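You operate a simulated robot arm through the tools that you are given. There is no shell and no other tool.

The job below is to be done with a simulated robot arm. You get a single attempt, and the scene is never put back.

## Task
Put things in order on the top of the care bench. At the end: the white bulb stands where the yellow carton (marked "SPRINGS") stood; the yellow carton is on the white drier tub; the black dark bulb is on the white pins box; the blue wheel strap is on the silver square tin (marked "SCREWS"); whatever was shut is shut again. Leave all else as you found it, and nothing knocked over. Set down upright: wheel strap.

Only the result counts: the job must be done as asked and must still hold three seconds after the hand-in. Knocking over, shifting, dropping, spilling or breaking anything else fails it.

## Robot
A 7-joint arm with a two-finger parallel gripper, fixed in place. Base frame: the origin is at the foot of the arm, x ahead of it, y to its left, z up; the work surface is at about z = 0. Units: mm, degrees, N and s.
With the tool pointing down near the work surface it reaches from about 240 to 620 mm from the base axis. Its first joint turns from -66.0 to 66.0 degrees. Payload 2.6 kg.
The TCP is the grasp point between the finger pads, 30 mm short of the fingertips. In the tool frame z runs along the fingers and y along their closing line. The gripper opens to 94 mm. The fingers are 28 mm wide and 10 mm thick; the gripper's body (50 by 96 mm) begins 55 mm behind the TCP.
Orientation is told as [roll, pitch, yaw] about the base's x, y, z axes, in that order, counted from this pose: with the fingers straight down and closing along the base's y, the tool's x points along the base's -x, its y along +y and its z along -z.

## Interface
- The arm moves only by the tool nudge_tool. Its argument "series" is a list of rows, each a list of 7 numbers: the shift along the base's x, y, z in units of 250 mm (1.0 is 250 mm), then the turn, a rotation vector about the base's x, y, z in units of 120 degrees (1.0 is 120 degrees), then the closure, from 0 (fully open) to 1 (shut). In form: [[dx, dy, dz, ax, ay, az, fingers], ...]. A call has 1 to 20 rows; each row is the pose to reach, as a shift and turn from the pose commanded when the call began. A call with a number of a shift or a turn outside -1 to 1 is refused whole. A row lasts 0.2 s, in which the tool goes at most 50 mm and 8.6 degrees; a call with a longer step from one row to the next is refused whole, and so is a gripper value outside its range. Where a pose cannot be reached the arm comes as near as it can. A force on the tool above 40 N (or 10 N above the force at the start of the call, whichever is more), or a blocked arm, ends the call early, and 0.2 s more pass. The fingers move at their own pace (about 72 mm/s each) and stop on an object; they squeeze with about 39 N. The grip force told is the motor's: it shows also when the fingers shut on nothing. Time passes only in rows, and 0.2 s behind the last, so rows that repeat a pose let the fingers close. The reply holds the time, the measured pose of the TCP, the force on the tool along the base axes, the opening and the grip force, in the units named above and with some noise, with the torque about the TCP (base axes, N m) and any sound that the robot's microphone picked up.
- Cameras (640 x 400 px; columns grow to the right, rows downward): "scene" is fixed at [36.2, 453.5, 541.3]; the picture's right is [-0.67, -0.75, 0.00], its down [-0.58, 0.52, -0.63] and it looks along [0.47, -0.42, -0.78] (base axes); focal length 263 px, centre (320, 200). "wrist" rides on the gripper at [76, 14, -102] in the tool frame; the picture's right is [-0.18, 0.98, 0.00], its down [-0.75, -0.14, -0.64] and it looks along [-0.63, -0.12, 0.77] (tool axes); focal length 243 px, centre (320, 200). There is no depth. A picture from a camera that has moved, and an enlarged one, comes with that camera's place and axes in the base frame and with its lens.
- camera(camera): a new picture of that camera. The clock stands still meanwhile.
- enlarge(camera, box): a new picture of the part [left, top, right, bottom] of that camera's present view, enlarged. The clock stands still meanwhile.
- job_done(): hands the job in; it is judged then, once.

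Places have to be worked out from the pictures, the camera data and where the tool is seen. Open the gripper and draw the arm clear of the work before you hand the job in, unless the task says otherwise.

The tools are called after "Call:" by a JSON object that holds its "op" and its "data". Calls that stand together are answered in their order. nudge_tool: Moves the arm, as the interface text tells. Its arguments: {"type":"object","properties":{"series":{"type":"array","items":{"type":"array","items":{"type":"number"}}}},"required":["series"]} The other tools are called the same way: camera (camera) takes a picture; enlarge (camera, box) takes an enlarged picture of a part of a camera's view; job_done () hands the job in.

At the start:

```text
clock: 0.0
eef_pos: [311.9, 260.4, 306.3]
tcp_rot: [0.1, 0.0, -0.1]
ft_force: [-0.9, 0.0, -0.9]
torque: [0.01, 0.04, -0.02]
opening: 94.0
grasp_force: 0.1
```

scene: 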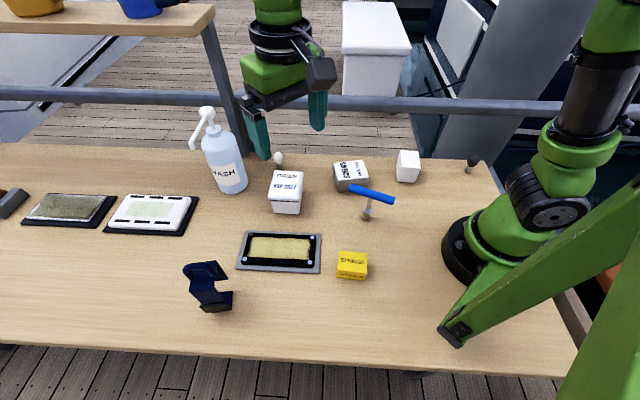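
wrist: 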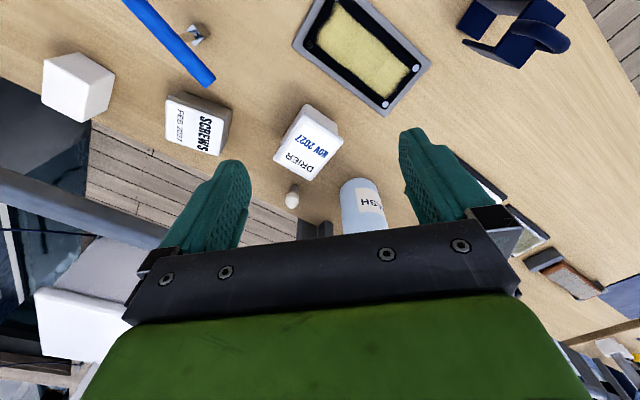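

The pictures show a bench with bulbs, boxes, and what may be the wheel strap. I'll take enlarged views to identify everything before moving.

Call:
{"op": "enlarge", "data": {"camera": "scene", "box": [240, 130, 400, 230]}}

Call:
{"op": "enlarge", "data": {"camera": "scene", "box": [360, 130, 520, 230]}}

Call:
{"op": "enlarge", "data": {"camera": "scene", "box": [220, 200, 400, 312]}}

Call:
{"op": "enlarge", "data": {"camera": "scene", "box": [0, 160, 260, 322]}}

Call:
{"op": "enlarge", "data": {"camera": "wrist", "box": [0, 0, 320, 200]}}

Call:
{"op": "enlarge", "data": {"camera": "wrist", "box": [280, 0, 640, 225]}}

```text
4.00 times, centred on (320, 180) of scene
camera zoom: at [36.2, 453.5, 541.3], right [-0.67, -0.75, 0.0], down [-0.58, 0.52, -0.63], along [0.47, -0.42, -0.78], focal length 1053 px, centre (320, 280)
```

zoom: 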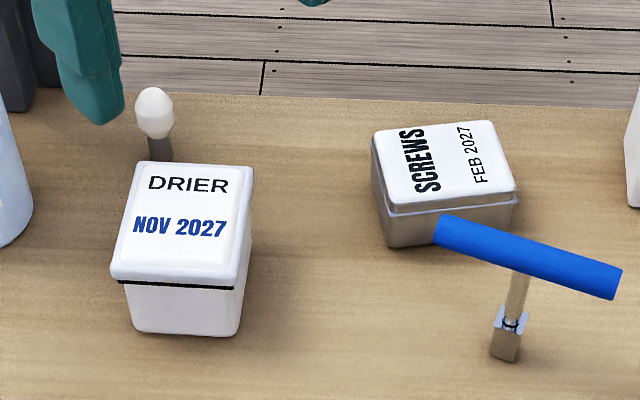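

```text
4.00 times, centred on (440, 180) of scene
camera zoom: at [36.2, 453.5, 541.3], right [-0.67, -0.75, 0.0], down [-0.58, 0.52, -0.63], along [0.47, -0.42, -0.78], focal length 1053 px, centre (-160, 280)
```

zoom: 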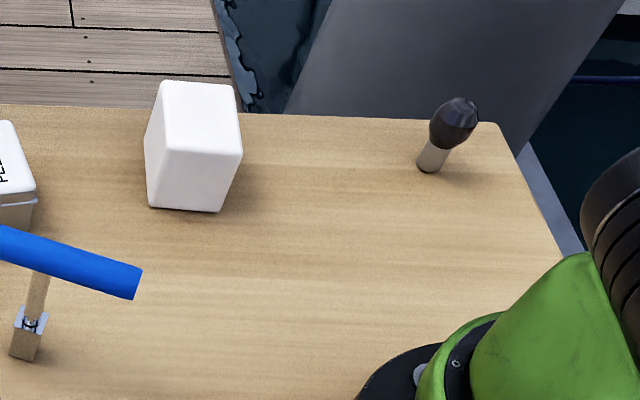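

```text
3.56 times, centred on (310, 256) of scene
camera zoom: at [36.2, 453.5, 541.3], right [-0.67, -0.75, 0.0], down [-0.58, 0.52, -0.63], along [0.47, -0.42, -0.78], focal length 936 px, centre (356, 1)
```

zoom: 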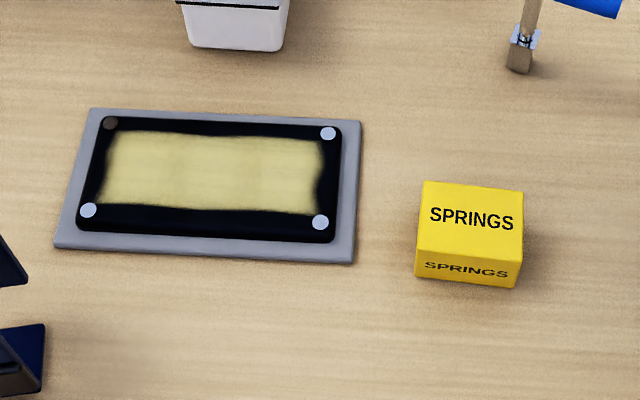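

```text
2.46 times, centred on (130, 241) of scene
camera zoom: at [36.2, 453.5, 541.3], right [-0.67, -0.75, 0.0], down [-0.58, 0.52, -0.63], along [0.47, -0.42, -0.78], focal length 648 px, centre (788, 99)
```

zoom: 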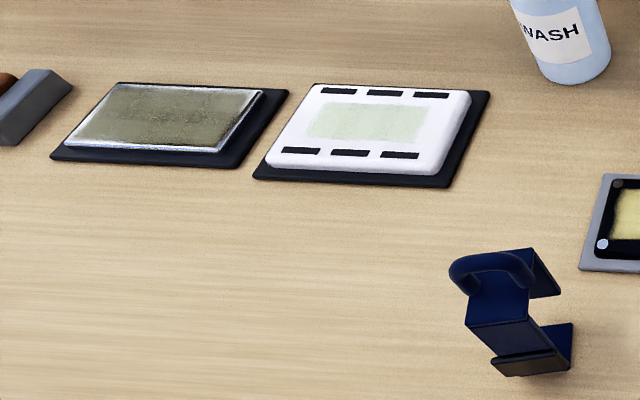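

```text
2.00 times, centred on (160, 100) of wrist
camera zoom: at [236.0, 276.1, 409.3], right [0.18, 0.98, 0.0], down [0.75, -0.14, 0.64], along [0.63, -0.12, -0.77], focal length 485 px, centre (640, 400)
```

zoom: 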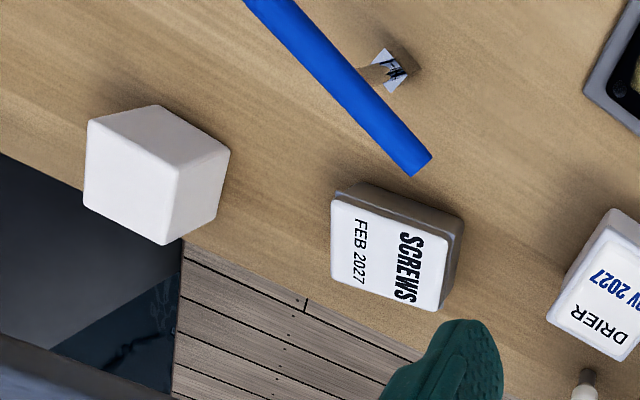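

```text
1.78 times, centred on (460, 112) of wrist
camera zoom: at [236.0, 276.1, 409.3], right [0.18, 0.98, 0.0], down [0.75, -0.14, 0.64], along [0.63, -0.12, -0.77], focal length 431 px, centre (71, 356)
```

zoom: 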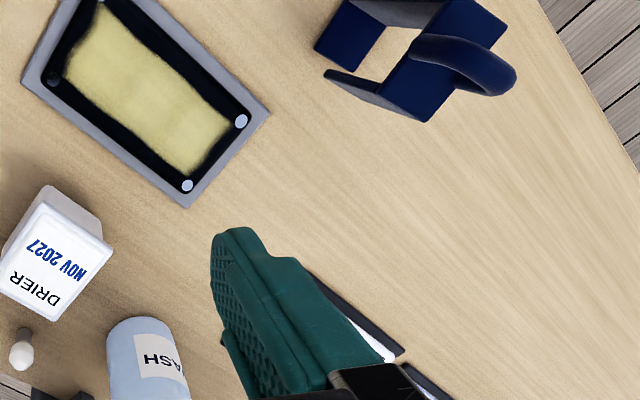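

I need to tell which blue object is the "wheel strap", so I'll zoom in on both blue things and on the other items.

Call:
{"op": "enlarge", "data": {"camera": "scene", "box": [170, 250, 250, 320]}}

Call:
{"op": "enlarge", "data": {"camera": "scene", "box": [330, 150, 410, 230]}}

Call:
{"op": "enlarge", "data": {"camera": "wrist", "box": [440, 0, 600, 100]}}

Call:
{"op": "enlarge", "data": {"camera": "wrist", "box": [100, 0, 260, 100]}}

Call:
{"op": "enlarge", "data": {"camera": "scene", "box": [0, 0, 240, 150]}}

Call:
{"op": "enlarge", "data": {"camera": "wrist", "box": [480, 150, 640, 400]}}

```text
5.71 times, centred on (210, 285) of scene
camera zoom: at [36.2, 453.5, 541.3], right [-0.67, -0.75, 0.0], down [-0.58, 0.52, -0.63], along [0.47, -0.42, -0.78], focal length 1504 px, centre (949, -286)
```

zoom: 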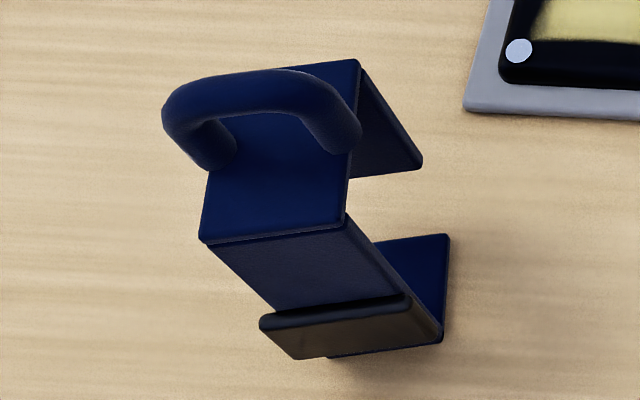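

```text
5.00 times, centred on (370, 190) of scene
camera zoom: at [36.2, 453.5, 541.3], right [-0.67, -0.75, 0.0], down [-0.58, 0.52, -0.63], along [0.47, -0.42, -0.78], focal length 1316 px, centre (70, 250)
```

zoom: 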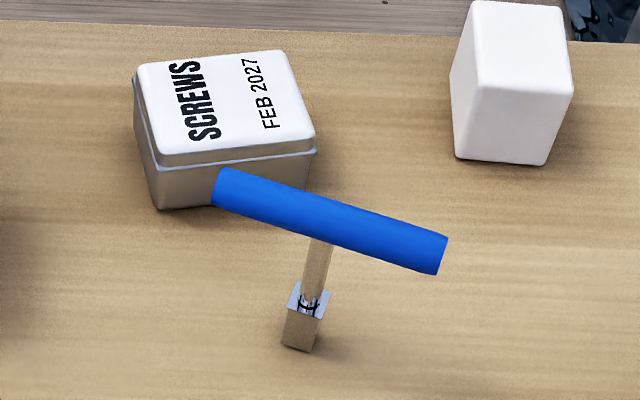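

```text
4.00 times, centred on (520, 50) of wrist
camera zoom: at [236.0, 276.1, 409.3], right [0.18, 0.98, 0.0], down [0.75, -0.14, 0.64], along [0.63, -0.12, -0.77], focal length 970 px, centre (-480, 800)
```

zoom: 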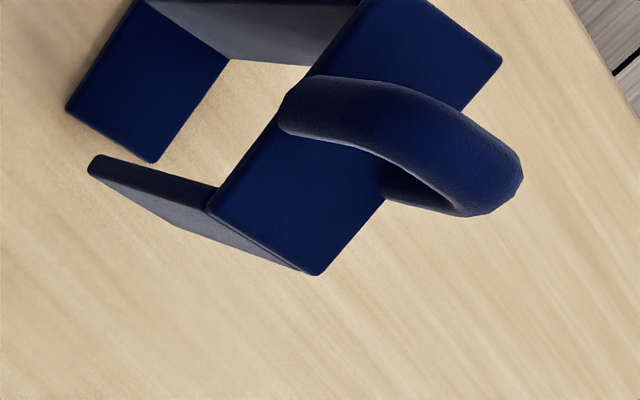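

```text
4.00 times, centred on (180, 50) of wrist
camera zoom: at [236.0, 276.1, 409.3], right [0.18, 0.98, 0.0], down [0.75, -0.14, 0.64], along [0.63, -0.12, -0.77], focal length 970 px, centre (880, 800)
```

zoom: 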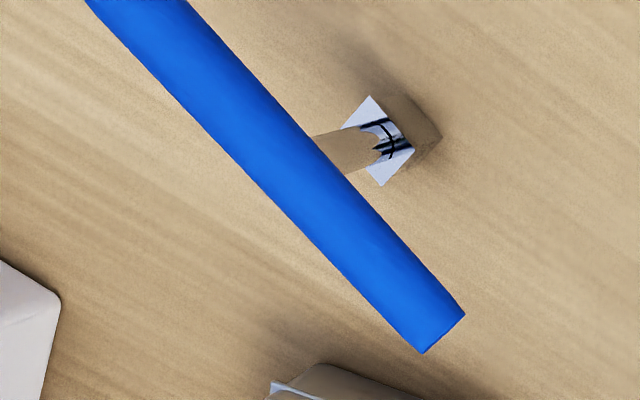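

```text
2.67 times, centred on (120, 75) of scene
camera zoom: at [36.2, 453.5, 541.3], right [-0.67, -0.75, 0.0], down [-0.58, 0.52, -0.63], along [0.47, -0.42, -0.78], focal length 702 px, centre (853, 533)
```

zoom: 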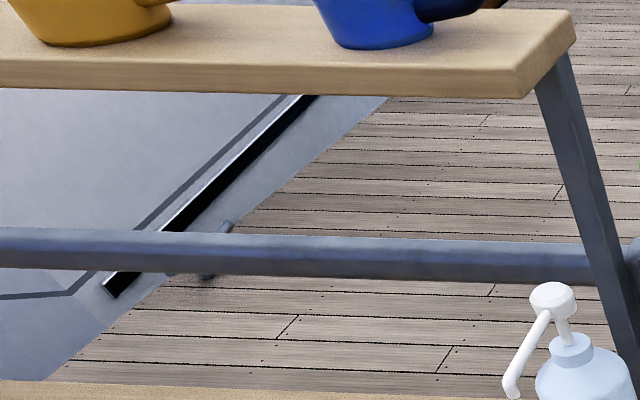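

```text
1.60 times, centred on (560, 275) of wrist
camera zoom: at [236.0, 276.1, 409.3], right [0.18, 0.98, 0.0], down [0.75, -0.14, 0.64], along [0.63, -0.12, -0.77], focal length 388 px, centre (-64, 80)
```

zoom: 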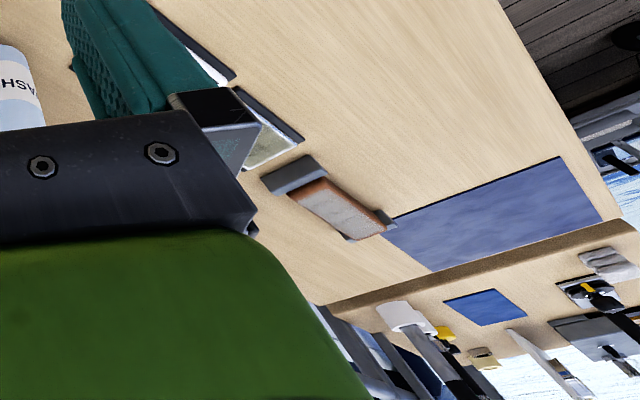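

The navy object looks like folded webbing with a loop, and the bright blue one is a rod on a post. I'll move the wrist camera over to look at the navy one up close, staying high.

Call:
{"op": "nudge_tool", "data": {"series": [[-0.056, 0.035, 0.022, 0, 0, 0.0625, 0], [-0.112, 0.07, 0.044, 0, 0, 0.125, 0], [-0.168, 0.105, 0.066, 0, 0, 0.1875, 0], [-0.224, 0.14, 0.088, 0, 0, 0.25, 0], [-0.28, 0.175, 0.11, 0, 0, 0.3125, 0], [-0.336, 0.21, 0.132, 0, 0, 0.375, 0], [-0.392, 0.245, 0.154, 0, 0, 0.4375, 0], [-0.448, 0.28, 0.175, 0, 0, 0.5, 0], [-0.448, 0.28, 0.175, 0, 0, 0.5, 0]]}}

Call:
{"op": "camera", "data": {"camera": "wrist"}}

Call:
{"op": "camera", "data": {"camera": "scene"}}

```text
clock: 2.0
eef_pos: [199.8, 331.9, 350.2]
tcp_rot: [0.1, 0.0, 60.2]
ft_force: [-0.5, 1.3, 0.1]
torque: [-0.02, -0.01, -0.02]
opening: 93.9
grasp_force: 0.0
```

```text
taken
camera wrist: at [150.2, 272.9, 453.7], right [-0.76, 0.65, 0.0], down [0.5, 0.58, 0.64], along [0.42, 0.49, -0.77], focal length 243 px, centre (320, 200)
```

wrist: 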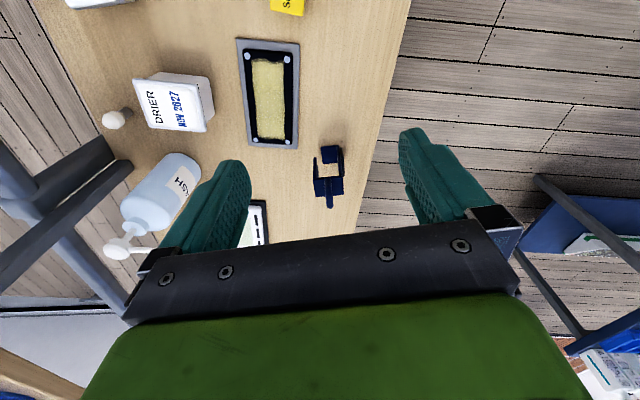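

```text
taken
```

scene: 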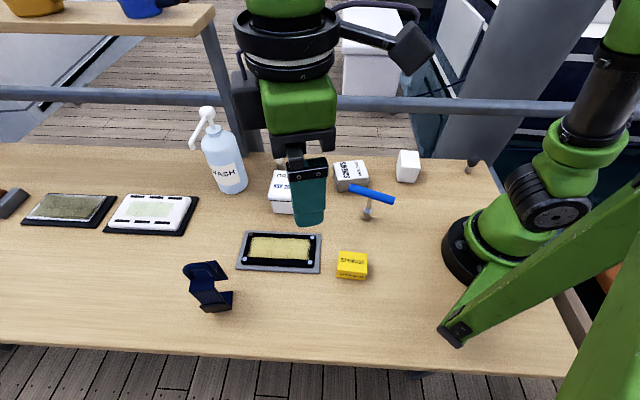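

The strap-like navy object is now in the wrist view, together with the tub and bulb. I'll zoom in on it and the tub area.

Call:
{"op": "enlarge", "data": {"camera": "wrist", "box": [290, 130, 370, 220]}}

Call:
{"op": "enlarge", "data": {"camera": "wrist", "box": [80, 60, 240, 160]}}

Call:
{"op": "enlarge", "data": {"camera": "scene", "box": [180, 250, 244, 320]}}

```text
4.44 times, centred on (330, 175) of wrist
camera zoom: at [150.2, 272.9, 453.7], right [-0.76, 0.65, 0.0], down [0.5, 0.58, 0.64], along [0.42, 0.49, -0.77], focal length 1078 px, centre (276, 311)
```

zoom: 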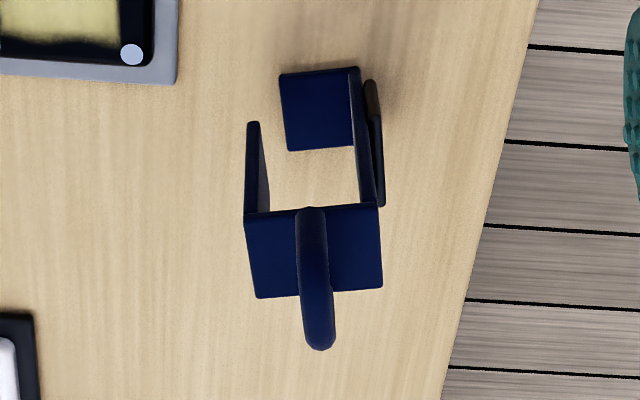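

```text
4.00 times, centred on (160, 110) of wrist
camera zoom: at [150.2, 272.9, 453.7], right [-0.76, 0.65, 0.0], down [0.5, 0.58, 0.64], along [0.42, 0.49, -0.77], focal length 970 px, centre (960, 560)
```

zoom: 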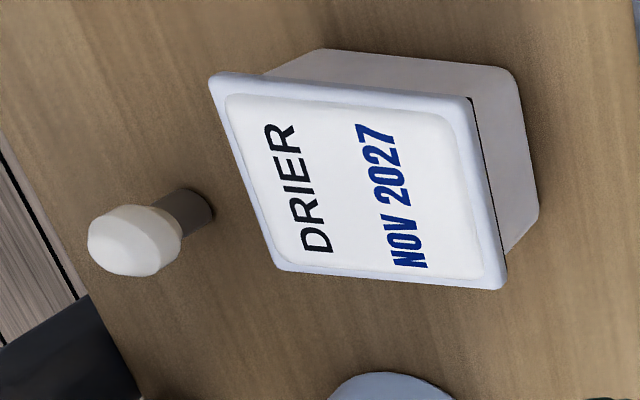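

```text
5.71 times, centred on (212, 285) of scene
camera zoom: at [36.2, 453.5, 541.3], right [-0.67, -0.75, 0.0], down [-0.58, 0.52, -0.63], along [0.47, -0.42, -0.78], focal length 1504 px, centre (937, -286)
```

zoom: 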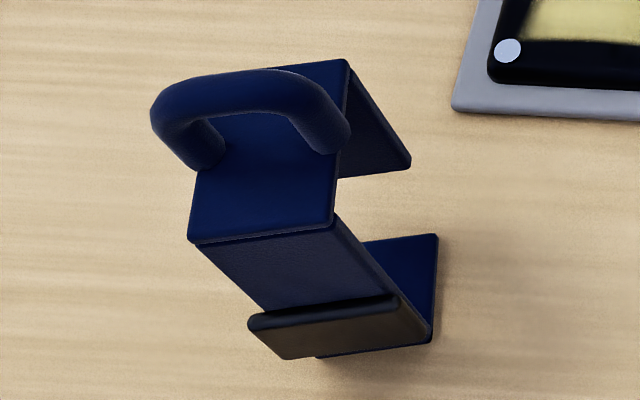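

The navy item is a C-shaped strap with base plate, tall wall, top plate at about z=112 and a loop handle on top, so it's the wheel strap. I place the carton at about (171, 241) with its short axis at about 129°, and the tub lid at about (423, 219), z≈52. I'll go above the carton to check alignment.

Call:
{"op": "nudge_tool", "data": {"series": [[-0.019, -0.061, -0.133, 0, 0, -0.029, 0], [-0.038, -0.121, -0.267, 0, 0, -0.058, 0], [-0.058, -0.182, -0.4, 0, 0, -0.087, 0], [-0.077, -0.243, -0.533, 0, 0, -0.116, 0], [-0.096, -0.303, -0.667, 0, 0, -0.145, 0], [-0.115, -0.364, -0.8, 0, 0, -0.174, 0], [-0.115, -0.364, -0.8, 0, 0, -0.174, 0]]}}

Call:
{"op": "camera", "data": {"camera": "wrist"}}

Call:
{"op": "camera", "data": {"camera": "scene"}}

```text
clock: 3.6
eef_pos: [171.2, 240.0, 146.7]
tcp_rot: [0.0, -0.1, 39.1]
ft_force: [0.5, -0.8, 0.7]
torque: [0.04, 0.01, 0.02]
opening: 94.0
grasp_force: 0.0
```

```text
taken
camera wrist: at [102.4, 202.8, 251.4], right [-0.48, 0.88, 0.0], down [0.67, 0.37, 0.64], along [0.56, 0.31, -0.77], focal length 243 px, centre (320, 200)
```

wrist: 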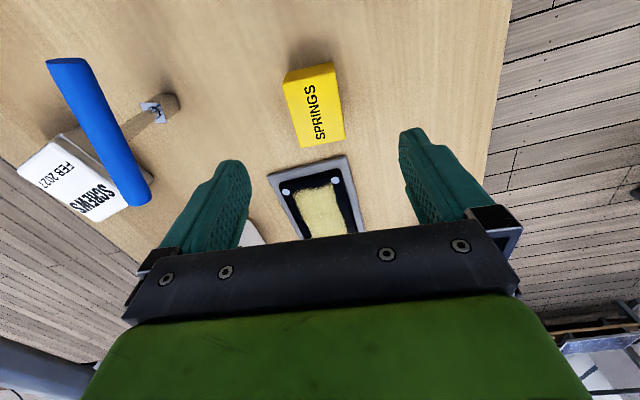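

```text
taken
```

scene: 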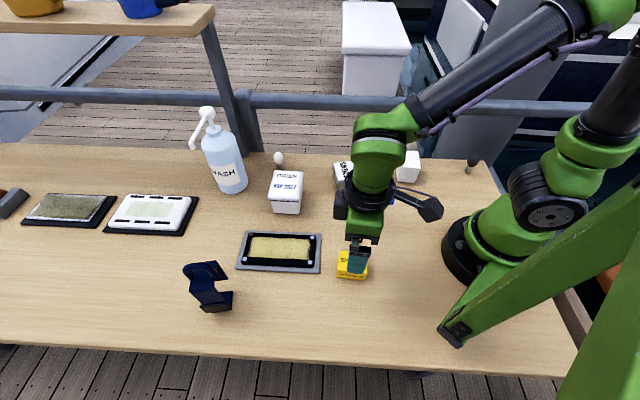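

The carton is visible in front of the fingers. I'll enlarge it to measure its corners.

Call:
{"op": "enlarge", "data": {"camera": "wrist", "box": [250, 40, 378, 160]}}

Call:
{"op": "enlarge", "data": {"camera": "wrist", "box": [0, 40, 200, 240]}}

Call:
{"op": "enlarge", "data": {"camera": "scene", "box": [310, 220, 410, 300]}}

```text
3.33 times, centred on (314, 100) of wrist
camera zoom: at [102.4, 202.8, 251.4], right [-0.48, 0.88, 0.0], down [0.67, 0.37, 0.64], along [0.56, 0.31, -0.77], focal length 809 px, centre (340, 533)
```

zoom: 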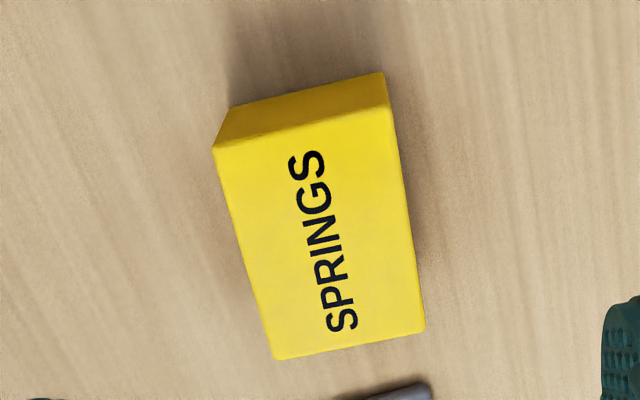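

```text
2.00 times, centred on (100, 140) of wrist
camera zoom: at [102.4, 202.8, 251.4], right [-0.48, 0.88, 0.0], down [0.67, 0.37, 0.64], along [0.56, 0.31, -0.77], focal length 485 px, centre (760, 320)
```

zoom: 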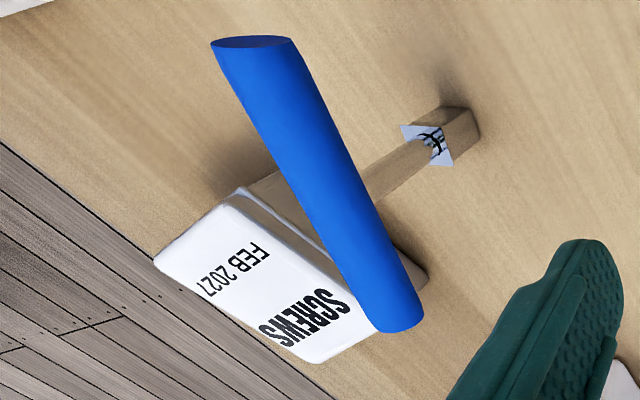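

```text
5.00 times, centred on (360, 260) of scene
camera zoom: at [36.2, 453.5, 541.3], right [-0.67, -0.75, 0.0], down [-0.58, 0.52, -0.63], along [0.47, -0.42, -0.78], focal length 1316 px, centre (120, -100)
```

zoom: 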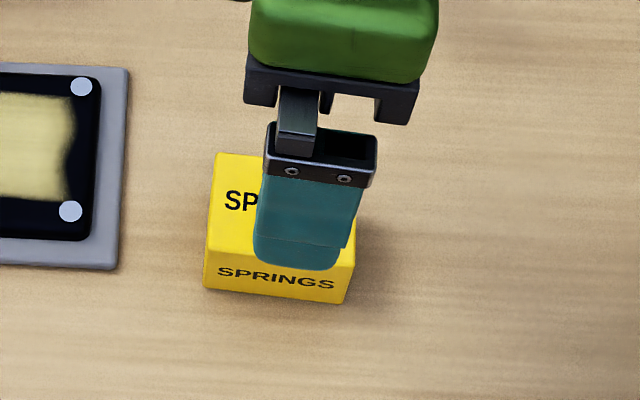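

The wrist view puts the carton at (173, 237), height 38, sides 44 × 58, long axis at about 40.6°. I'll shift slightly and descend to z≈60 to check the height reading.

Call:
{"op": "nudge_tool", "data": {"series": [[0.004, -0.005, -0.15, 0, 0, 0.004, 0], [0.008, -0.01, -0.3, 0, 0, 0.008, 0], [0.008, -0.01, -0.36, 0, 0, 0.008, 0], [0.008, -0.01, -0.36, 0, 0, 0.008, 0]]}}

Call:
{"op": "camera", "data": {"camera": "wrist"}}

Call:
{"op": "enlarge", "data": {"camera": "scene", "box": [310, 220, 410, 300]}}

```text
clock: 4.6
eef_pos: [174.0, 237.4, 57.6]
tcp_rot: [0.0, 0.0, 40.0]
ft_force: [-0.4, -0.6, 0.1]
torque: [0.0, -0.01, 0.02]
opening: 93.8
grasp_force: 0.0
```

```text
taken
camera wrist: at [105.5, 200.1, 161.9], right [-0.49, 0.87, 0.0], down [0.67, 0.38, 0.64], along [0.56, 0.32, -0.77], focal length 243 px, centre (320, 200)
```

wrist: 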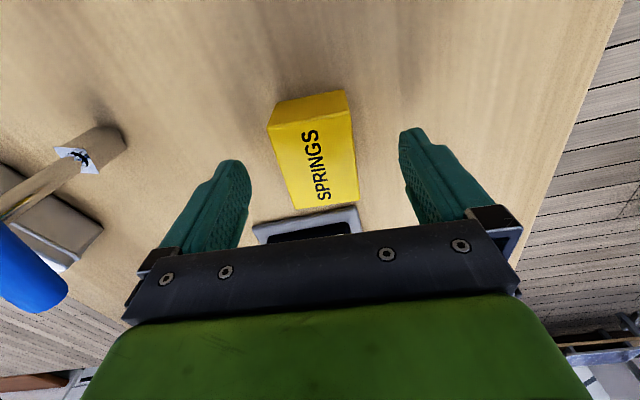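

```text
5.00 times, centred on (360, 260) of scene
camera zoom: at [36.2, 453.5, 541.3], right [-0.67, -0.75, 0.0], down [-0.58, 0.52, -0.63], along [0.47, -0.42, -0.78], focal length 1316 px, centre (120, -100)
```

zoom: 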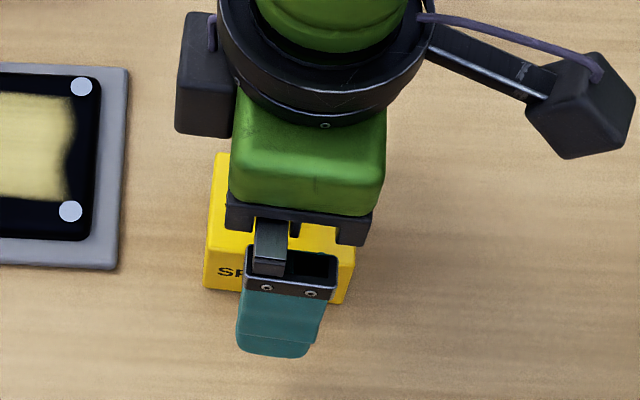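

The carton sits centred between the open fingers. I'll go down to z≈38 and close on it.

Call:
{"op": "nudge_tool", "data": {"series": [[0, 0, -0.05, 0, 0, 0, 0], [0, 0, -0.088, 0, 0, 0, 0], [0, 0, -0.088, 0, 0, 0, 0], [0, 0, -0.088, 0, 0, 0, 1], [0, 0, -0.088, 0, 0, 0, 1], [0, 0, -0.088, 0, 0, 0, 1], [0, 0, -0.088, 0, 0, 0, 1], [0, 0, -0.088, 0, 0, 0, 1]]}}

```text
clock: 6.4
eef_pos: [172.9, 237.6, 36.3]
tcp_rot: [0.0, 0.0, 40.1]
ft_force: [0.6, -0.5, 0.2]
torque: [0.01, 0.0, 0.0]
opening: 48.4
grasp_force: 38.5
```

Gripped (opening 48). I'll lift 110 mm and carry the carton over the tub at (423, 219).

Call:
{"op": "nudge_tool", "data": {"series": [[0, 0, 0.08, 0, 0, 0, 1], [0, 0, 0.2, 0, 0, 0, 1], [0, 0, 0.36, 0, 0, 0, 1], [0.05, 0, 0.44, 0, 0, 0, 1], [0.2, -0.015, 0.46, 0, 0, 0, 1], [0.38, -0.03, 0.46, 0, 0, 0, 1], [0.56, -0.045, 0.46, 0, 0, 0, 1], [0.74, -0.06, 0.46, 0, 0, 0, 1], [0.9, -0.072, 0.46, 0, 0, 0, 1], [1.0, -0.072, 0.46, 0, 0, 0, 1], [1.0, -0.072, 0.46, 0, 0, 0, 1], [1.0, -0.072, 0.46, 0, 0, 0, 1]]}}

Call:
{"op": "camera", "data": {"camera": "scene"}}

Call:
{"op": "camera", "data": {"camera": "wrist"}}

```text
clock: 9.0
eef_pos: [423.0, 218.8, 152.1]
tcp_rot: [-0.1, 0.1, 40.1]
ft_force: [-0.1, 0.5, -1.0]
torque: [0.0, -0.01, -0.02]
opening: 49.1
grasp_force: 38.9
```

```text
taken
```

scene: 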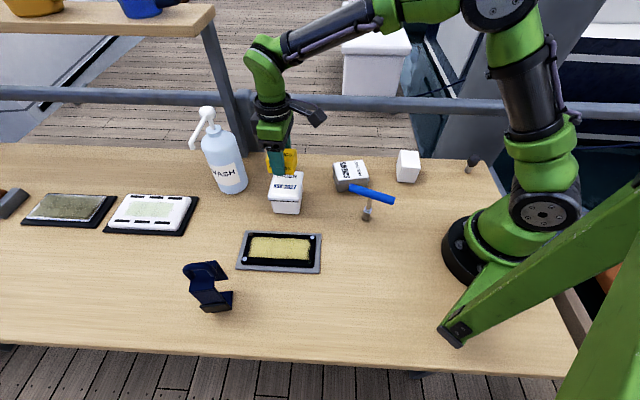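

```text
taken
camera wrist: at [355.3, 181.6, 256.9], right [-0.49, 0.87, 0.0], down [0.67, 0.38, 0.64], along [0.56, 0.32, -0.77], focal length 243 px, centre (320, 200)
```

wrist: 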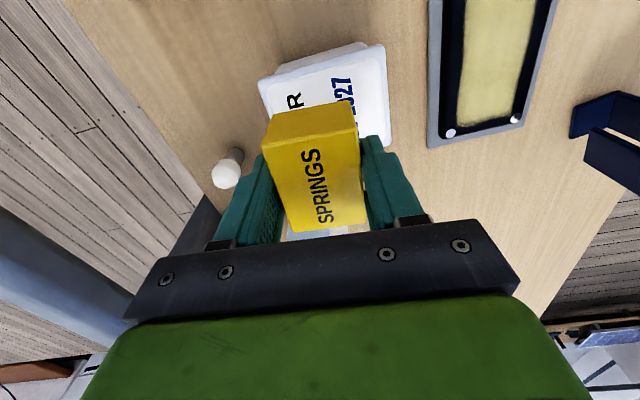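

The carton is held above the tub; lid centre re-estimated at about (420, 223). I'll nudge over and lower to just above the lid.

Call:
{"op": "nudge_tool", "data": {"series": [[-0.012, 0.016, -0.08, 0, 0, 0, 1], [-0.012, 0.016, -0.16, 0, 0, 0, 1], [-0.012, 0.016, -0.216, 0, 0, 0, 1], [-0.012, 0.016, -0.216, 0, 0, 0, 1]]}}

Call:
{"op": "enlarge", "data": {"camera": "scene", "box": [240, 130, 340, 230]}}

Call:
{"op": "enlarge", "data": {"camera": "wrist", "box": [200, 20, 440, 240]}}

```text
clock: 9.8
eef_pos: [423.8, 224.4, 107.7]
tcp_rot: [-0.1, -1.0, 40.0]
ft_force: [-1.2, 0.1, 2.7]
torque: [0.06, -0.05, 0.01]
opening: 48.6
grasp_force: 38.9
stopped in row 4: the force on the tool passed its limit at 58 N (the readings are from after the stop); the commanded pose is now the measured one
```

```text
4.00 times, centred on (290, 180) of scene
camera zoom: at [36.1, 453.5, 541.3], right [-0.67, -0.75, 0.0], down [-0.58, 0.52, -0.63], along [0.47, -0.42, -0.78], focal length 1053 px, centre (440, 280)
```

zoom: 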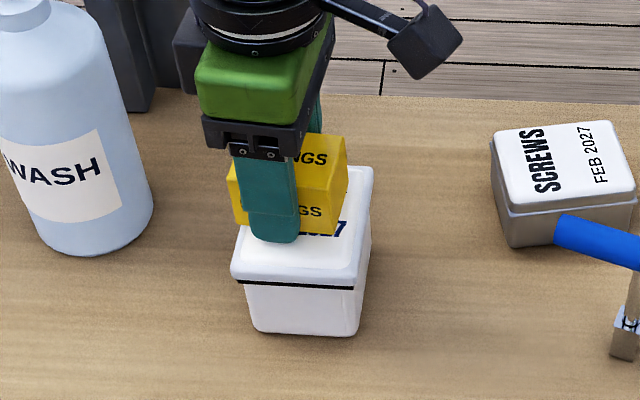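

```text
1.82 times, centred on (320, 130) of wrist
camera zoom: at [353.8, 186.6, 209.8], right [-0.49, 0.87, 0.0], down [0.66, 0.37, 0.66], along [0.57, 0.32, -0.75], focal length 441 px, centre (320, 327)
```

zoom: 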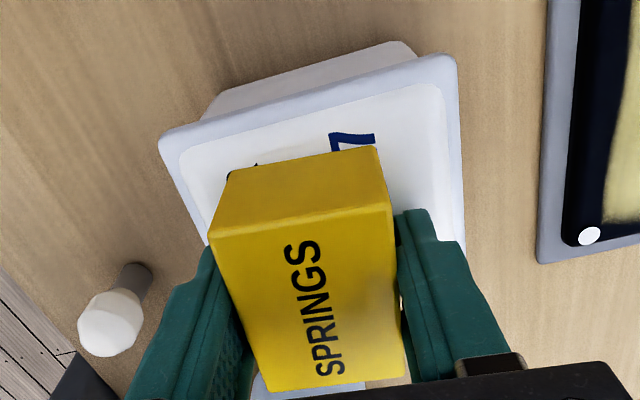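

The call stopped on contact: the lid top must be nearer z≈66–70 than my 52 estimate. I'll back up a few mm, level the small tilt and look again.

Call:
{"op": "nudge_tool", "data": {"series": [[0, 0, 0.012, 0, 0, 0, 1], [-0.006, -0.003, 0.032, -0.0054, 0.0064, 0, 1], [-0.006, -0.003, 0.032, -0.0054, 0.0064, 0, 1], [-0.006, -0.003, 0.032, -0.0054, 0.0064, 0, 1]]}}

Call:
{"op": "enlarge", "data": {"camera": "scene", "box": [240, 130, 340, 230]}}

Call:
{"op": "enlarge", "data": {"camera": "wrist", "box": [200, 20, 440, 240]}}

```text
clock: 10.8
eef_pos: [421.2, 224.3, 115.1]
tcp_rot: [-0.1, 0.0, 40.0]
ft_force: [0.9, -0.1, -1.0]
torque: [0.01, 0.01, -0.02]
opening: 48.6
grasp_force: 39.4
```

```text
4.00 times, centred on (290, 180) of scene
camera zoom: at [36.2, 453.5, 541.3], right [-0.67, -0.75, 0.0], down [-0.58, 0.52, -0.63], along [0.47, -0.42, -0.78], focal length 1053 px, centre (440, 280)
```

zoom: 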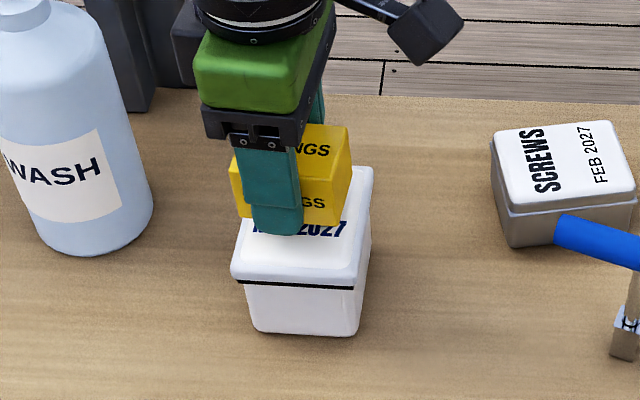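

```text
1.82 times, centred on (320, 130) of wrist
camera zoom: at [352.9, 186.7, 218.9], right [-0.49, 0.87, 0.0], down [0.67, 0.38, 0.64], along [0.56, 0.31, -0.77], focal length 441 px, centre (320, 327)
```

zoom: 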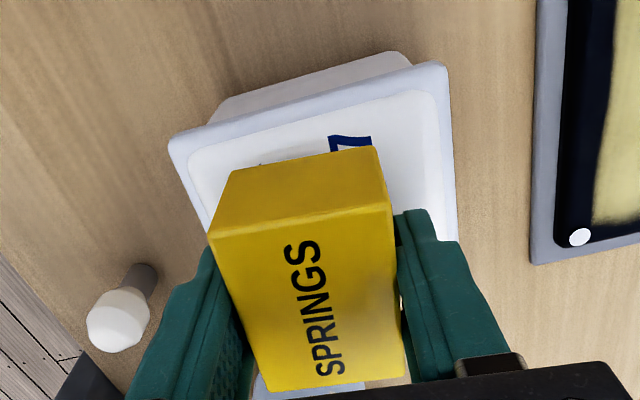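

Tub and carton are unmoved and the tool is level. I'll lower in small steps and watch the force.

Call:
{"op": "nudge_tool", "data": {"series": [[0, 0, -0.012, 0, 0, 0, 1], [0, 0, -0.024, 0, 0, 0, 1], [0, 0, -0.03, 0, 0, 0, 1], [0, 0, -0.036, 0, 0, 0, 1], [0, 0, -0.036, 0, 0, 0, 1]]}}

```text
clock: 12.0
eef_pos: [422.4, 223.9, 108.1]
tcp_rot: [-0.2, -0.2, 40.0]
ft_force: [-4.0, -1.6, 19.3]
torque: [0.06, -0.26, -0.02]
opening: 48.8
grasp_force: 38.9
```

Contact force of 19 N shows the carton resting on the lid at TCP z≈108. I'll ease the pressure, open the fingers and rise straight up.

Call:
{"op": "nudge_tool", "data": {"series": [[0, 0, 0.004, 0, 0, 0, 1], [0, 0, 0.004, 0, 0, 0, 0.7], [0, 0, 0.004, 0, 0, 0, 0.3], [0, 0, 0.004, 0, 0, 0, 0.2], [0, 0, 0.004, 0, 0, 0, 0.2]]}}

Call:
{"op": "enlarge", "data": {"camera": "wrist", "box": [200, 20, 440, 240]}}

Call:
{"op": "enlarge", "data": {"camera": "scene", "box": [240, 130, 340, 230]}}

```text
clock: 13.2
eef_pos: [421.5, 223.7, 107.4]
tcp_rot: [-0.1, 0.0, 40.0]
ft_force: [-0.3, 0.2, 0.3]
torque: [0.0, -0.01, -0.02]
opening: 75.4
grasp_force: 0.0
```

```text
1.82 times, centred on (320, 130) of wrist
camera zoom: at [354.1, 186.9, 210.6], right [-0.49, 0.87, 0.0], down [0.67, 0.38, 0.64], along [0.56, 0.31, -0.77], focal length 441 px, centre (320, 327)
```

zoom: 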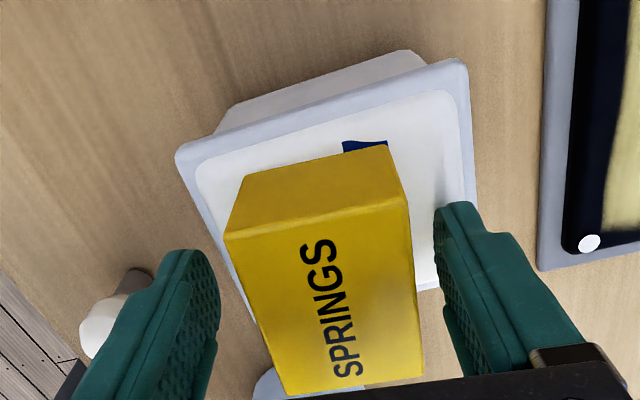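

```text
4.00 times, centred on (290, 180) of scene
camera zoom: at [36.2, 453.5, 541.3], right [-0.67, -0.75, 0.0], down [-0.58, 0.52, -0.63], along [0.47, -0.42, -0.78], focal length 1053 px, centre (440, 280)
```

zoom: 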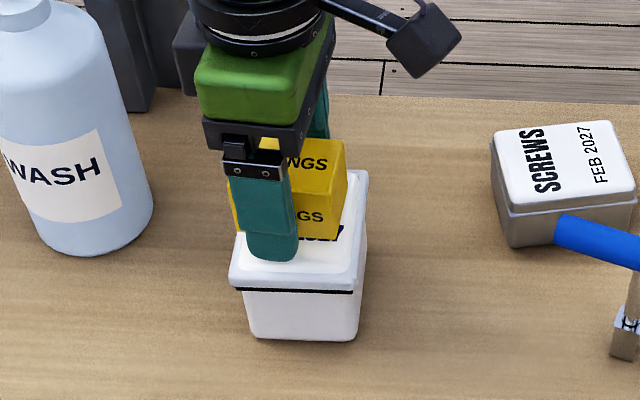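

The carton has been released and stands on the lid. I'll lift straight up and check the tub.

Call:
{"op": "nudge_tool", "data": {"series": [[0, 0, 0.06, 0, 0, 0, 0.1], [0, 0, 0.2, 0, 0, 0, 0], [0, 0, 0.4, 0, 0, 0, 0], [0, 0, 0.56, 0, 0, 0, 0], [0, 0, 0.56, 0, 0, 0, 0]]}}

Call:
{"op": "enlarge", "data": {"camera": "scene", "box": [240, 130, 400, 230]}}

Call:
{"op": "camera", "data": {"camera": "wrist"}}

```text
clock: 14.4
eef_pos: [419.9, 226.9, 246.1]
tcp_rot: [-0.1, 0.0, 40.0]
ft_force: [0.5, 0.8, -0.3]
torque: [-0.03, -0.01, 0.01]
opening: 94.0
grasp_force: 0.0
```

```text
4.00 times, centred on (320, 180) of scene
camera zoom: at [36.2, 453.5, 541.3], right [-0.67, -0.75, 0.0], down [-0.58, 0.52, -0.63], along [0.47, -0.42, -0.78], focal length 1053 px, centre (320, 280)
```

zoom: 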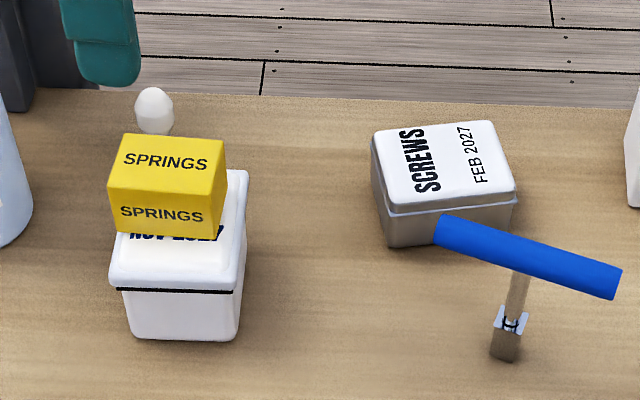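

```text
taken
camera wrist: at [352.4, 188.6, 350.4], right [-0.49, 0.87, 0.0], down [0.67, 0.38, 0.64], along [0.56, 0.31, -0.77], focal length 243 px, centre (320, 200)
```

wrist: 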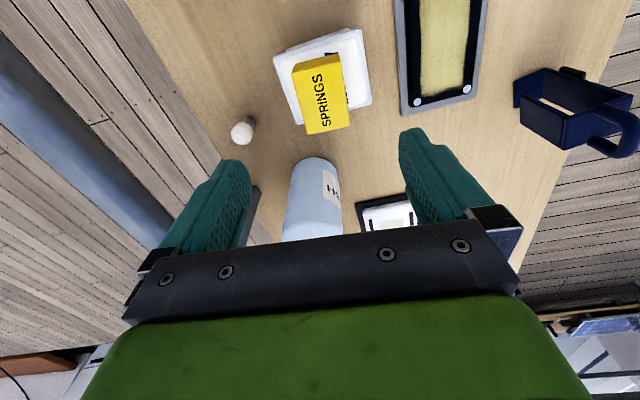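

The carton stands squarely on the lid. Next is the white bulb; I'll zoom in on it to measure.

Call:
{"op": "enlarge", "data": {"camera": "wrist", "box": [210, 90, 290, 160]}}

Call:
{"op": "enlarge", "data": {"camera": "scene", "box": [250, 130, 310, 180]}}

```text
5.71 times, centred on (250, 125) of wrist
camera zoom: at [352.4, 188.6, 350.4], right [-0.49, 0.87, 0.0], down [0.67, 0.38, 0.64], along [0.56, 0.31, -0.77], focal length 1386 px, centre (720, 629)
```

zoom: 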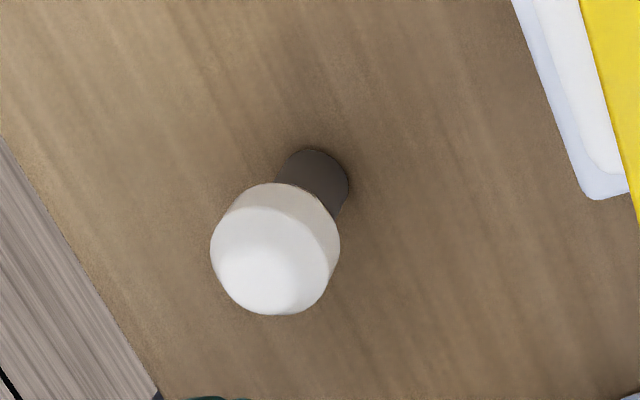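

```text
8.00 times, centred on (280, 155) of scene
camera zoom: at [36.2, 453.5, 541.3], right [-0.67, -0.75, 0.0], down [-0.58, 0.52, -0.63], along [0.47, -0.42, -0.78], focal length 2106 px, centre (640, 560)
```

zoom: 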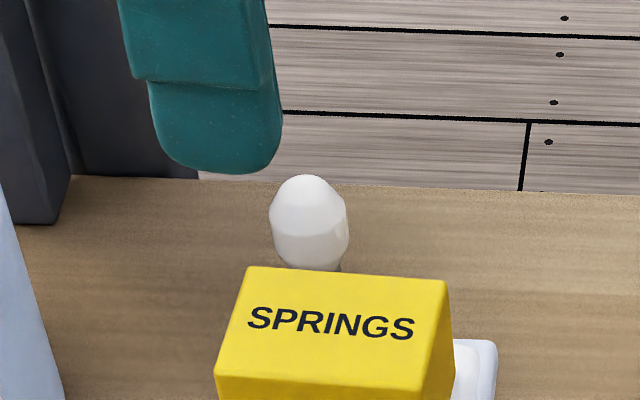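

The white bulb's base is at about (528, 165), with its head about 31 mm wide centred near z=39. I'll move above it at yaw 20° with fingers set to about 60 mm.

Call:
{"op": "nudge_tool", "data": {"series": [[0.1, -0.055, 0, 0, 0, -0.033, 0], [0.2, -0.11, -0.05, 0, 0, -0.067, 0.2], [0.3, -0.165, -0.15, 0, 0, -0.1, 0.36], [0.38, -0.21, -0.28, 0, 0, -0.133, 0.36], [0.423, -0.235, -0.391, 0, 0, -0.167, 0.36], [0.423, -0.235, -0.391, 0, 0, -0.167, 0.36]]}}

Call:
{"op": "camera", "data": {"camera": "wrist"}}

Call:
{"op": "camera", "data": {"camera": "scene"}}

```text
clock: 15.8
eef_pos: [526.3, 167.4, 148.0]
tcp_rot: [-0.1, 0.0, 19.8]
ft_force: [-0.8, 0.2, -0.2]
torque: [-0.03, 0.01, 0.01]
opening: 60.2
grasp_force: 0.0
```

```text
taken
camera wrist: at [449.9, 155.6, 252.0], right [-0.16, 0.99, 0.0], down [0.76, 0.13, 0.64], along [0.63, 0.1, -0.77], focal length 243 px, centre (320, 200)
```

wrist: 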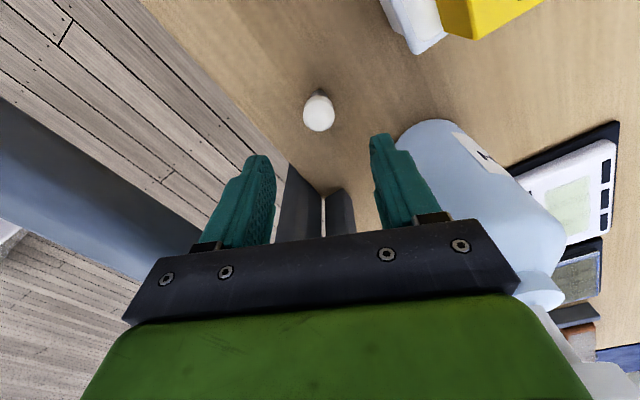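

```text
taken
```

scene: 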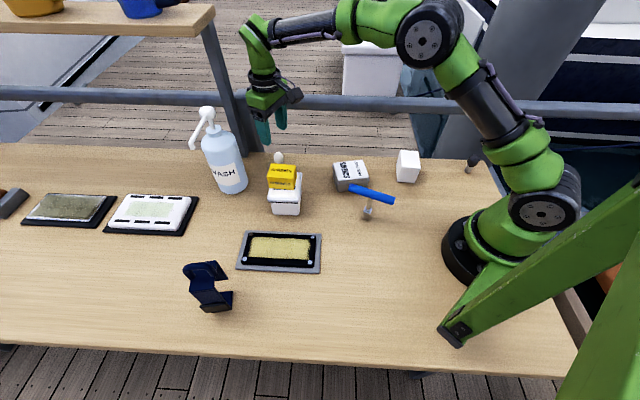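

The bulb lies midway between the fingers. I'll descend partway to z≈75 and check.

Call:
{"op": "nudge_tool", "data": {"series": [[0, 0, -0.1, 0, 0, 0, 0.36], [0, 0, -0.2, 0, 0, 0, 0.36], [0, 0, -0.3, 0, 0, 0, 0.36], [0, 0, -0.3, 0, 0, 0, 0.36]]}}

Call:
{"op": "camera", "data": {"camera": "wrist"}}

Call:
{"op": "enlarge", "data": {"camera": "scene", "box": [220, 110, 340, 220]}}

```text
clock: 16.8
eef_pos: [528.1, 166.1, 71.8]
tcp_rot: [-0.2, 0.0, 20.0]
ft_force: [-0.3, -0.7, 1.0]
torque: [-0.02, 0.01, 0.0]
opening: 60.1
grasp_force: 0.1
```

```text
taken
camera wrist: at [451.0, 153.9, 176.4], right [-0.16, 0.99, 0.0], down [0.76, 0.13, 0.64], along [0.63, 0.1, -0.77], focal length 243 px, centre (320, 200)
```

wrist: 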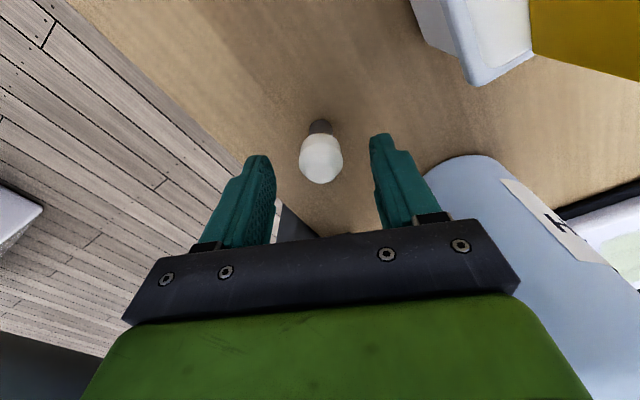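

```text
3.64 times, centred on (280, 165) of scene
camera zoom: at [36.2, 453.5, 541.3], right [-0.67, -0.75, 0.0], down [-0.58, 0.52, -0.63], along [0.47, -0.42, -0.78], focal length 957 px, centre (466, 327)
```

zoom: 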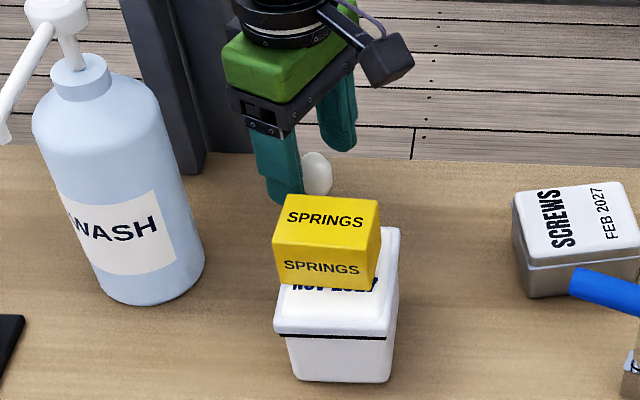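

The head is centred between the fingers. I'll lower to z≈38 and close gently.

Call:
{"op": "nudge_tool", "data": {"series": [[0, 0, -0.08, 0, 0, 0, 0.36], [0, 0, -0.14, 0, 0, 0, 0.36], [0, 0, -0.14, 0, 0, 0, 0.36], [0, 0, -0.14, 0, 0, 0, 0.5], [0, 0, -0.14, 0, 0, 0, 0.6], [0, 0, -0.14, 0, 0, 0, 0.75], [0, 0, -0.14, 0, 0, 0, 1], [0, 0, -0.14, 0, 0, 0, 1], [0, 0, -0.14, 0, 0, 0, 1]]}}

Call:
{"op": "camera", "data": {"camera": "wrist"}}

```text
clock: 18.8
eef_pos: [527.9, 165.2, 38.7]
tcp_rot: [-0.1, 0.1, 20.0]
ft_force: [-0.1, 0.4, -0.2]
torque: [0.01, -0.01, 0.0]
opening: 25.4
grasp_force: 39.7
```

```text
taken
camera wrist: at [450.7, 154.0, 141.6], right [-0.16, 0.99, 0.0], down [0.76, 0.13, 0.64], along [0.63, 0.1, -0.77], focal length 243 px, centre (320, 200)
```

wrist: 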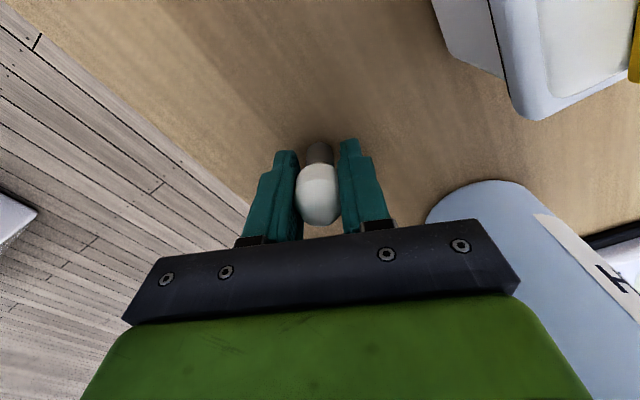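

The bulb is gripped (opening 25). I'll lift it clear and start carrying it high over towards the carton's old place.

Call:
{"op": "nudge_tool", "data": {"series": [[0, 0, 0.03, 0, 0, 0, 1], [0, 0, 0.12, 0, 0, 0, 1], [0, 0, 0.28, 0, 0, 0, 1], [0, 0, 0.46, 0, 0, 0, 1], [0, 0, 0.62, 0, 0, 0, 1], [-0.08, 0.015, 0.66, 0, 0, 0.02, 1], [-0.22, 0.04, 0.66, 0, 0, 0.04, 1], [-0.38, 0.07, 0.66, 0, 0, 0.06, 1], [-0.54, 0.1, 0.66, 0, 0, 0.08, 1], [-0.7, 0.13, 0.66, 0, 0, 0.1, 1], [-0.86, 0.16, 0.66, 0, 0, 0.12, 1], [-0.98, 0.18, 0.66, 0, 0, 0.14, 1], [-1.0, 0.19, 0.66, 0, 0, 0.15, 1], [-1.0, 0.19, 0.66, 0, 0, 0.15, 1]]}}

Call:
{"op": "camera", "data": {"camera": "wrist"}}

Call:
{"op": "camera", "data": {"camera": "scene"}}

```text
clock: 21.8
eef_pos: [276.3, 214.7, 203.2]
tcp_rot: [-0.1, 0.0, 37.9]
ft_force: [-0.2, -0.6, -0.8]
torque: [0.03, -0.01, 0.02]
opening: 25.6
grasp_force: 39.4
```

```text
taken
camera wrist: at [207.6, 179.1, 306.8], right [-0.46, 0.89, 0.0], down [0.68, 0.35, 0.64], along [0.57, 0.29, -0.77], focal length 243 px, centre (320, 200)
```

wrist: 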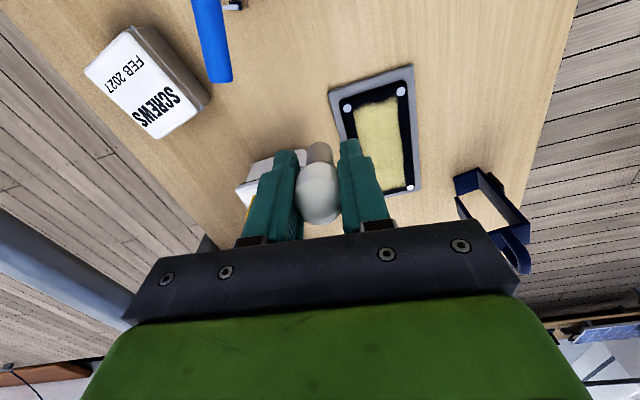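

```text
taken
```

scene: 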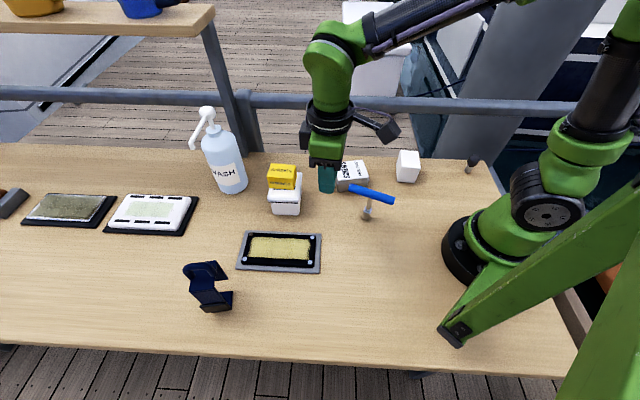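

I'm en route with the bulb hanging upright. I'll continue to (173, 237) and lower to a few cm above the bench.

Call:
{"op": "nudge_tool", "data": {"series": [[-0.12, 0.028, 0, 0, 0, 0.005, 1], [-0.26, 0.06, -0.02, 0, 0, 0.01, 1], [-0.38, 0.09, -0.1, 0, 0, 0.018, 1], [-0.42, 0.098, -0.24, 0, 0, 0.018, 1], [-0.42, 0.098, -0.4, 0, 0, 0.018, 1], [-0.42, 0.098, -0.54, 0, 0, 0.018, 1], [-0.42, 0.098, -0.58, 0, 0, 0.018, 1], [-0.42, 0.098, -0.58, 0, 0, 0.018, 1]]}}

Call:
{"op": "camera", "data": {"camera": "wrist"}}

Call:
{"op": "enlarge", "data": {"camera": "scene", "box": [300, 220, 420, 310]}}

```text
clock: 23.6
eef_pos: [171.4, 236.5, 59.1]
tcp_rot: [0.0, -0.1, 40.1]
ft_force: [0.9, -0.2, 0.5]
torque: [-0.03, 0.03, -0.01]
opening: 25.3
grasp_force: 39.6
```

```text
taken
camera wrist: at [104.3, 199.4, 162.9], right [-0.49, 0.87, 0.0], down [0.67, 0.38, 0.64], along [0.56, 0.32, -0.77], focal length 243 px, centre (320, 200)
```

wrist: 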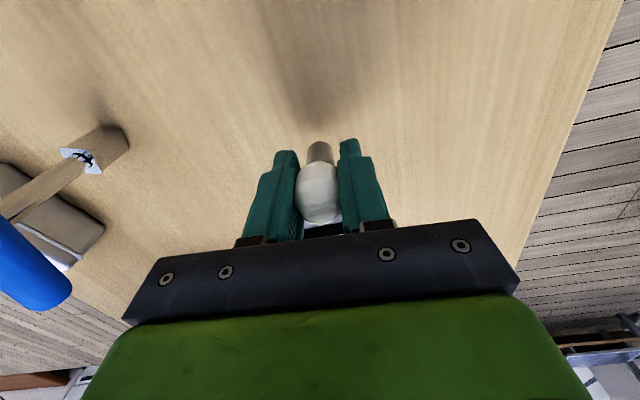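

```text
4.44 times, centred on (360, 265) of scene
camera zoom: at [36.2, 453.5, 541.3], right [-0.67, -0.75, 0.0], down [-0.58, 0.52, -0.63], along [0.47, -0.42, -0.78], focal length 1170 px, centre (142, -89)
```

zoom: 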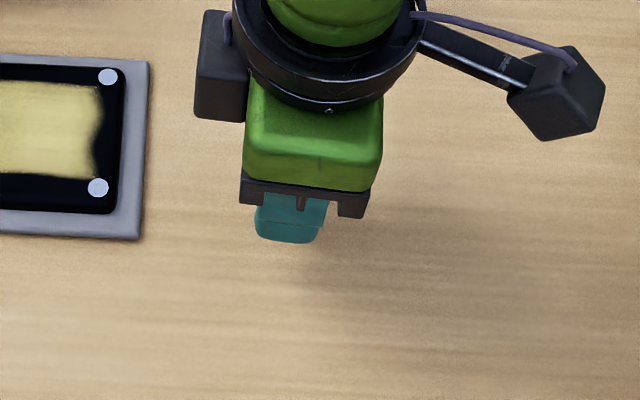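

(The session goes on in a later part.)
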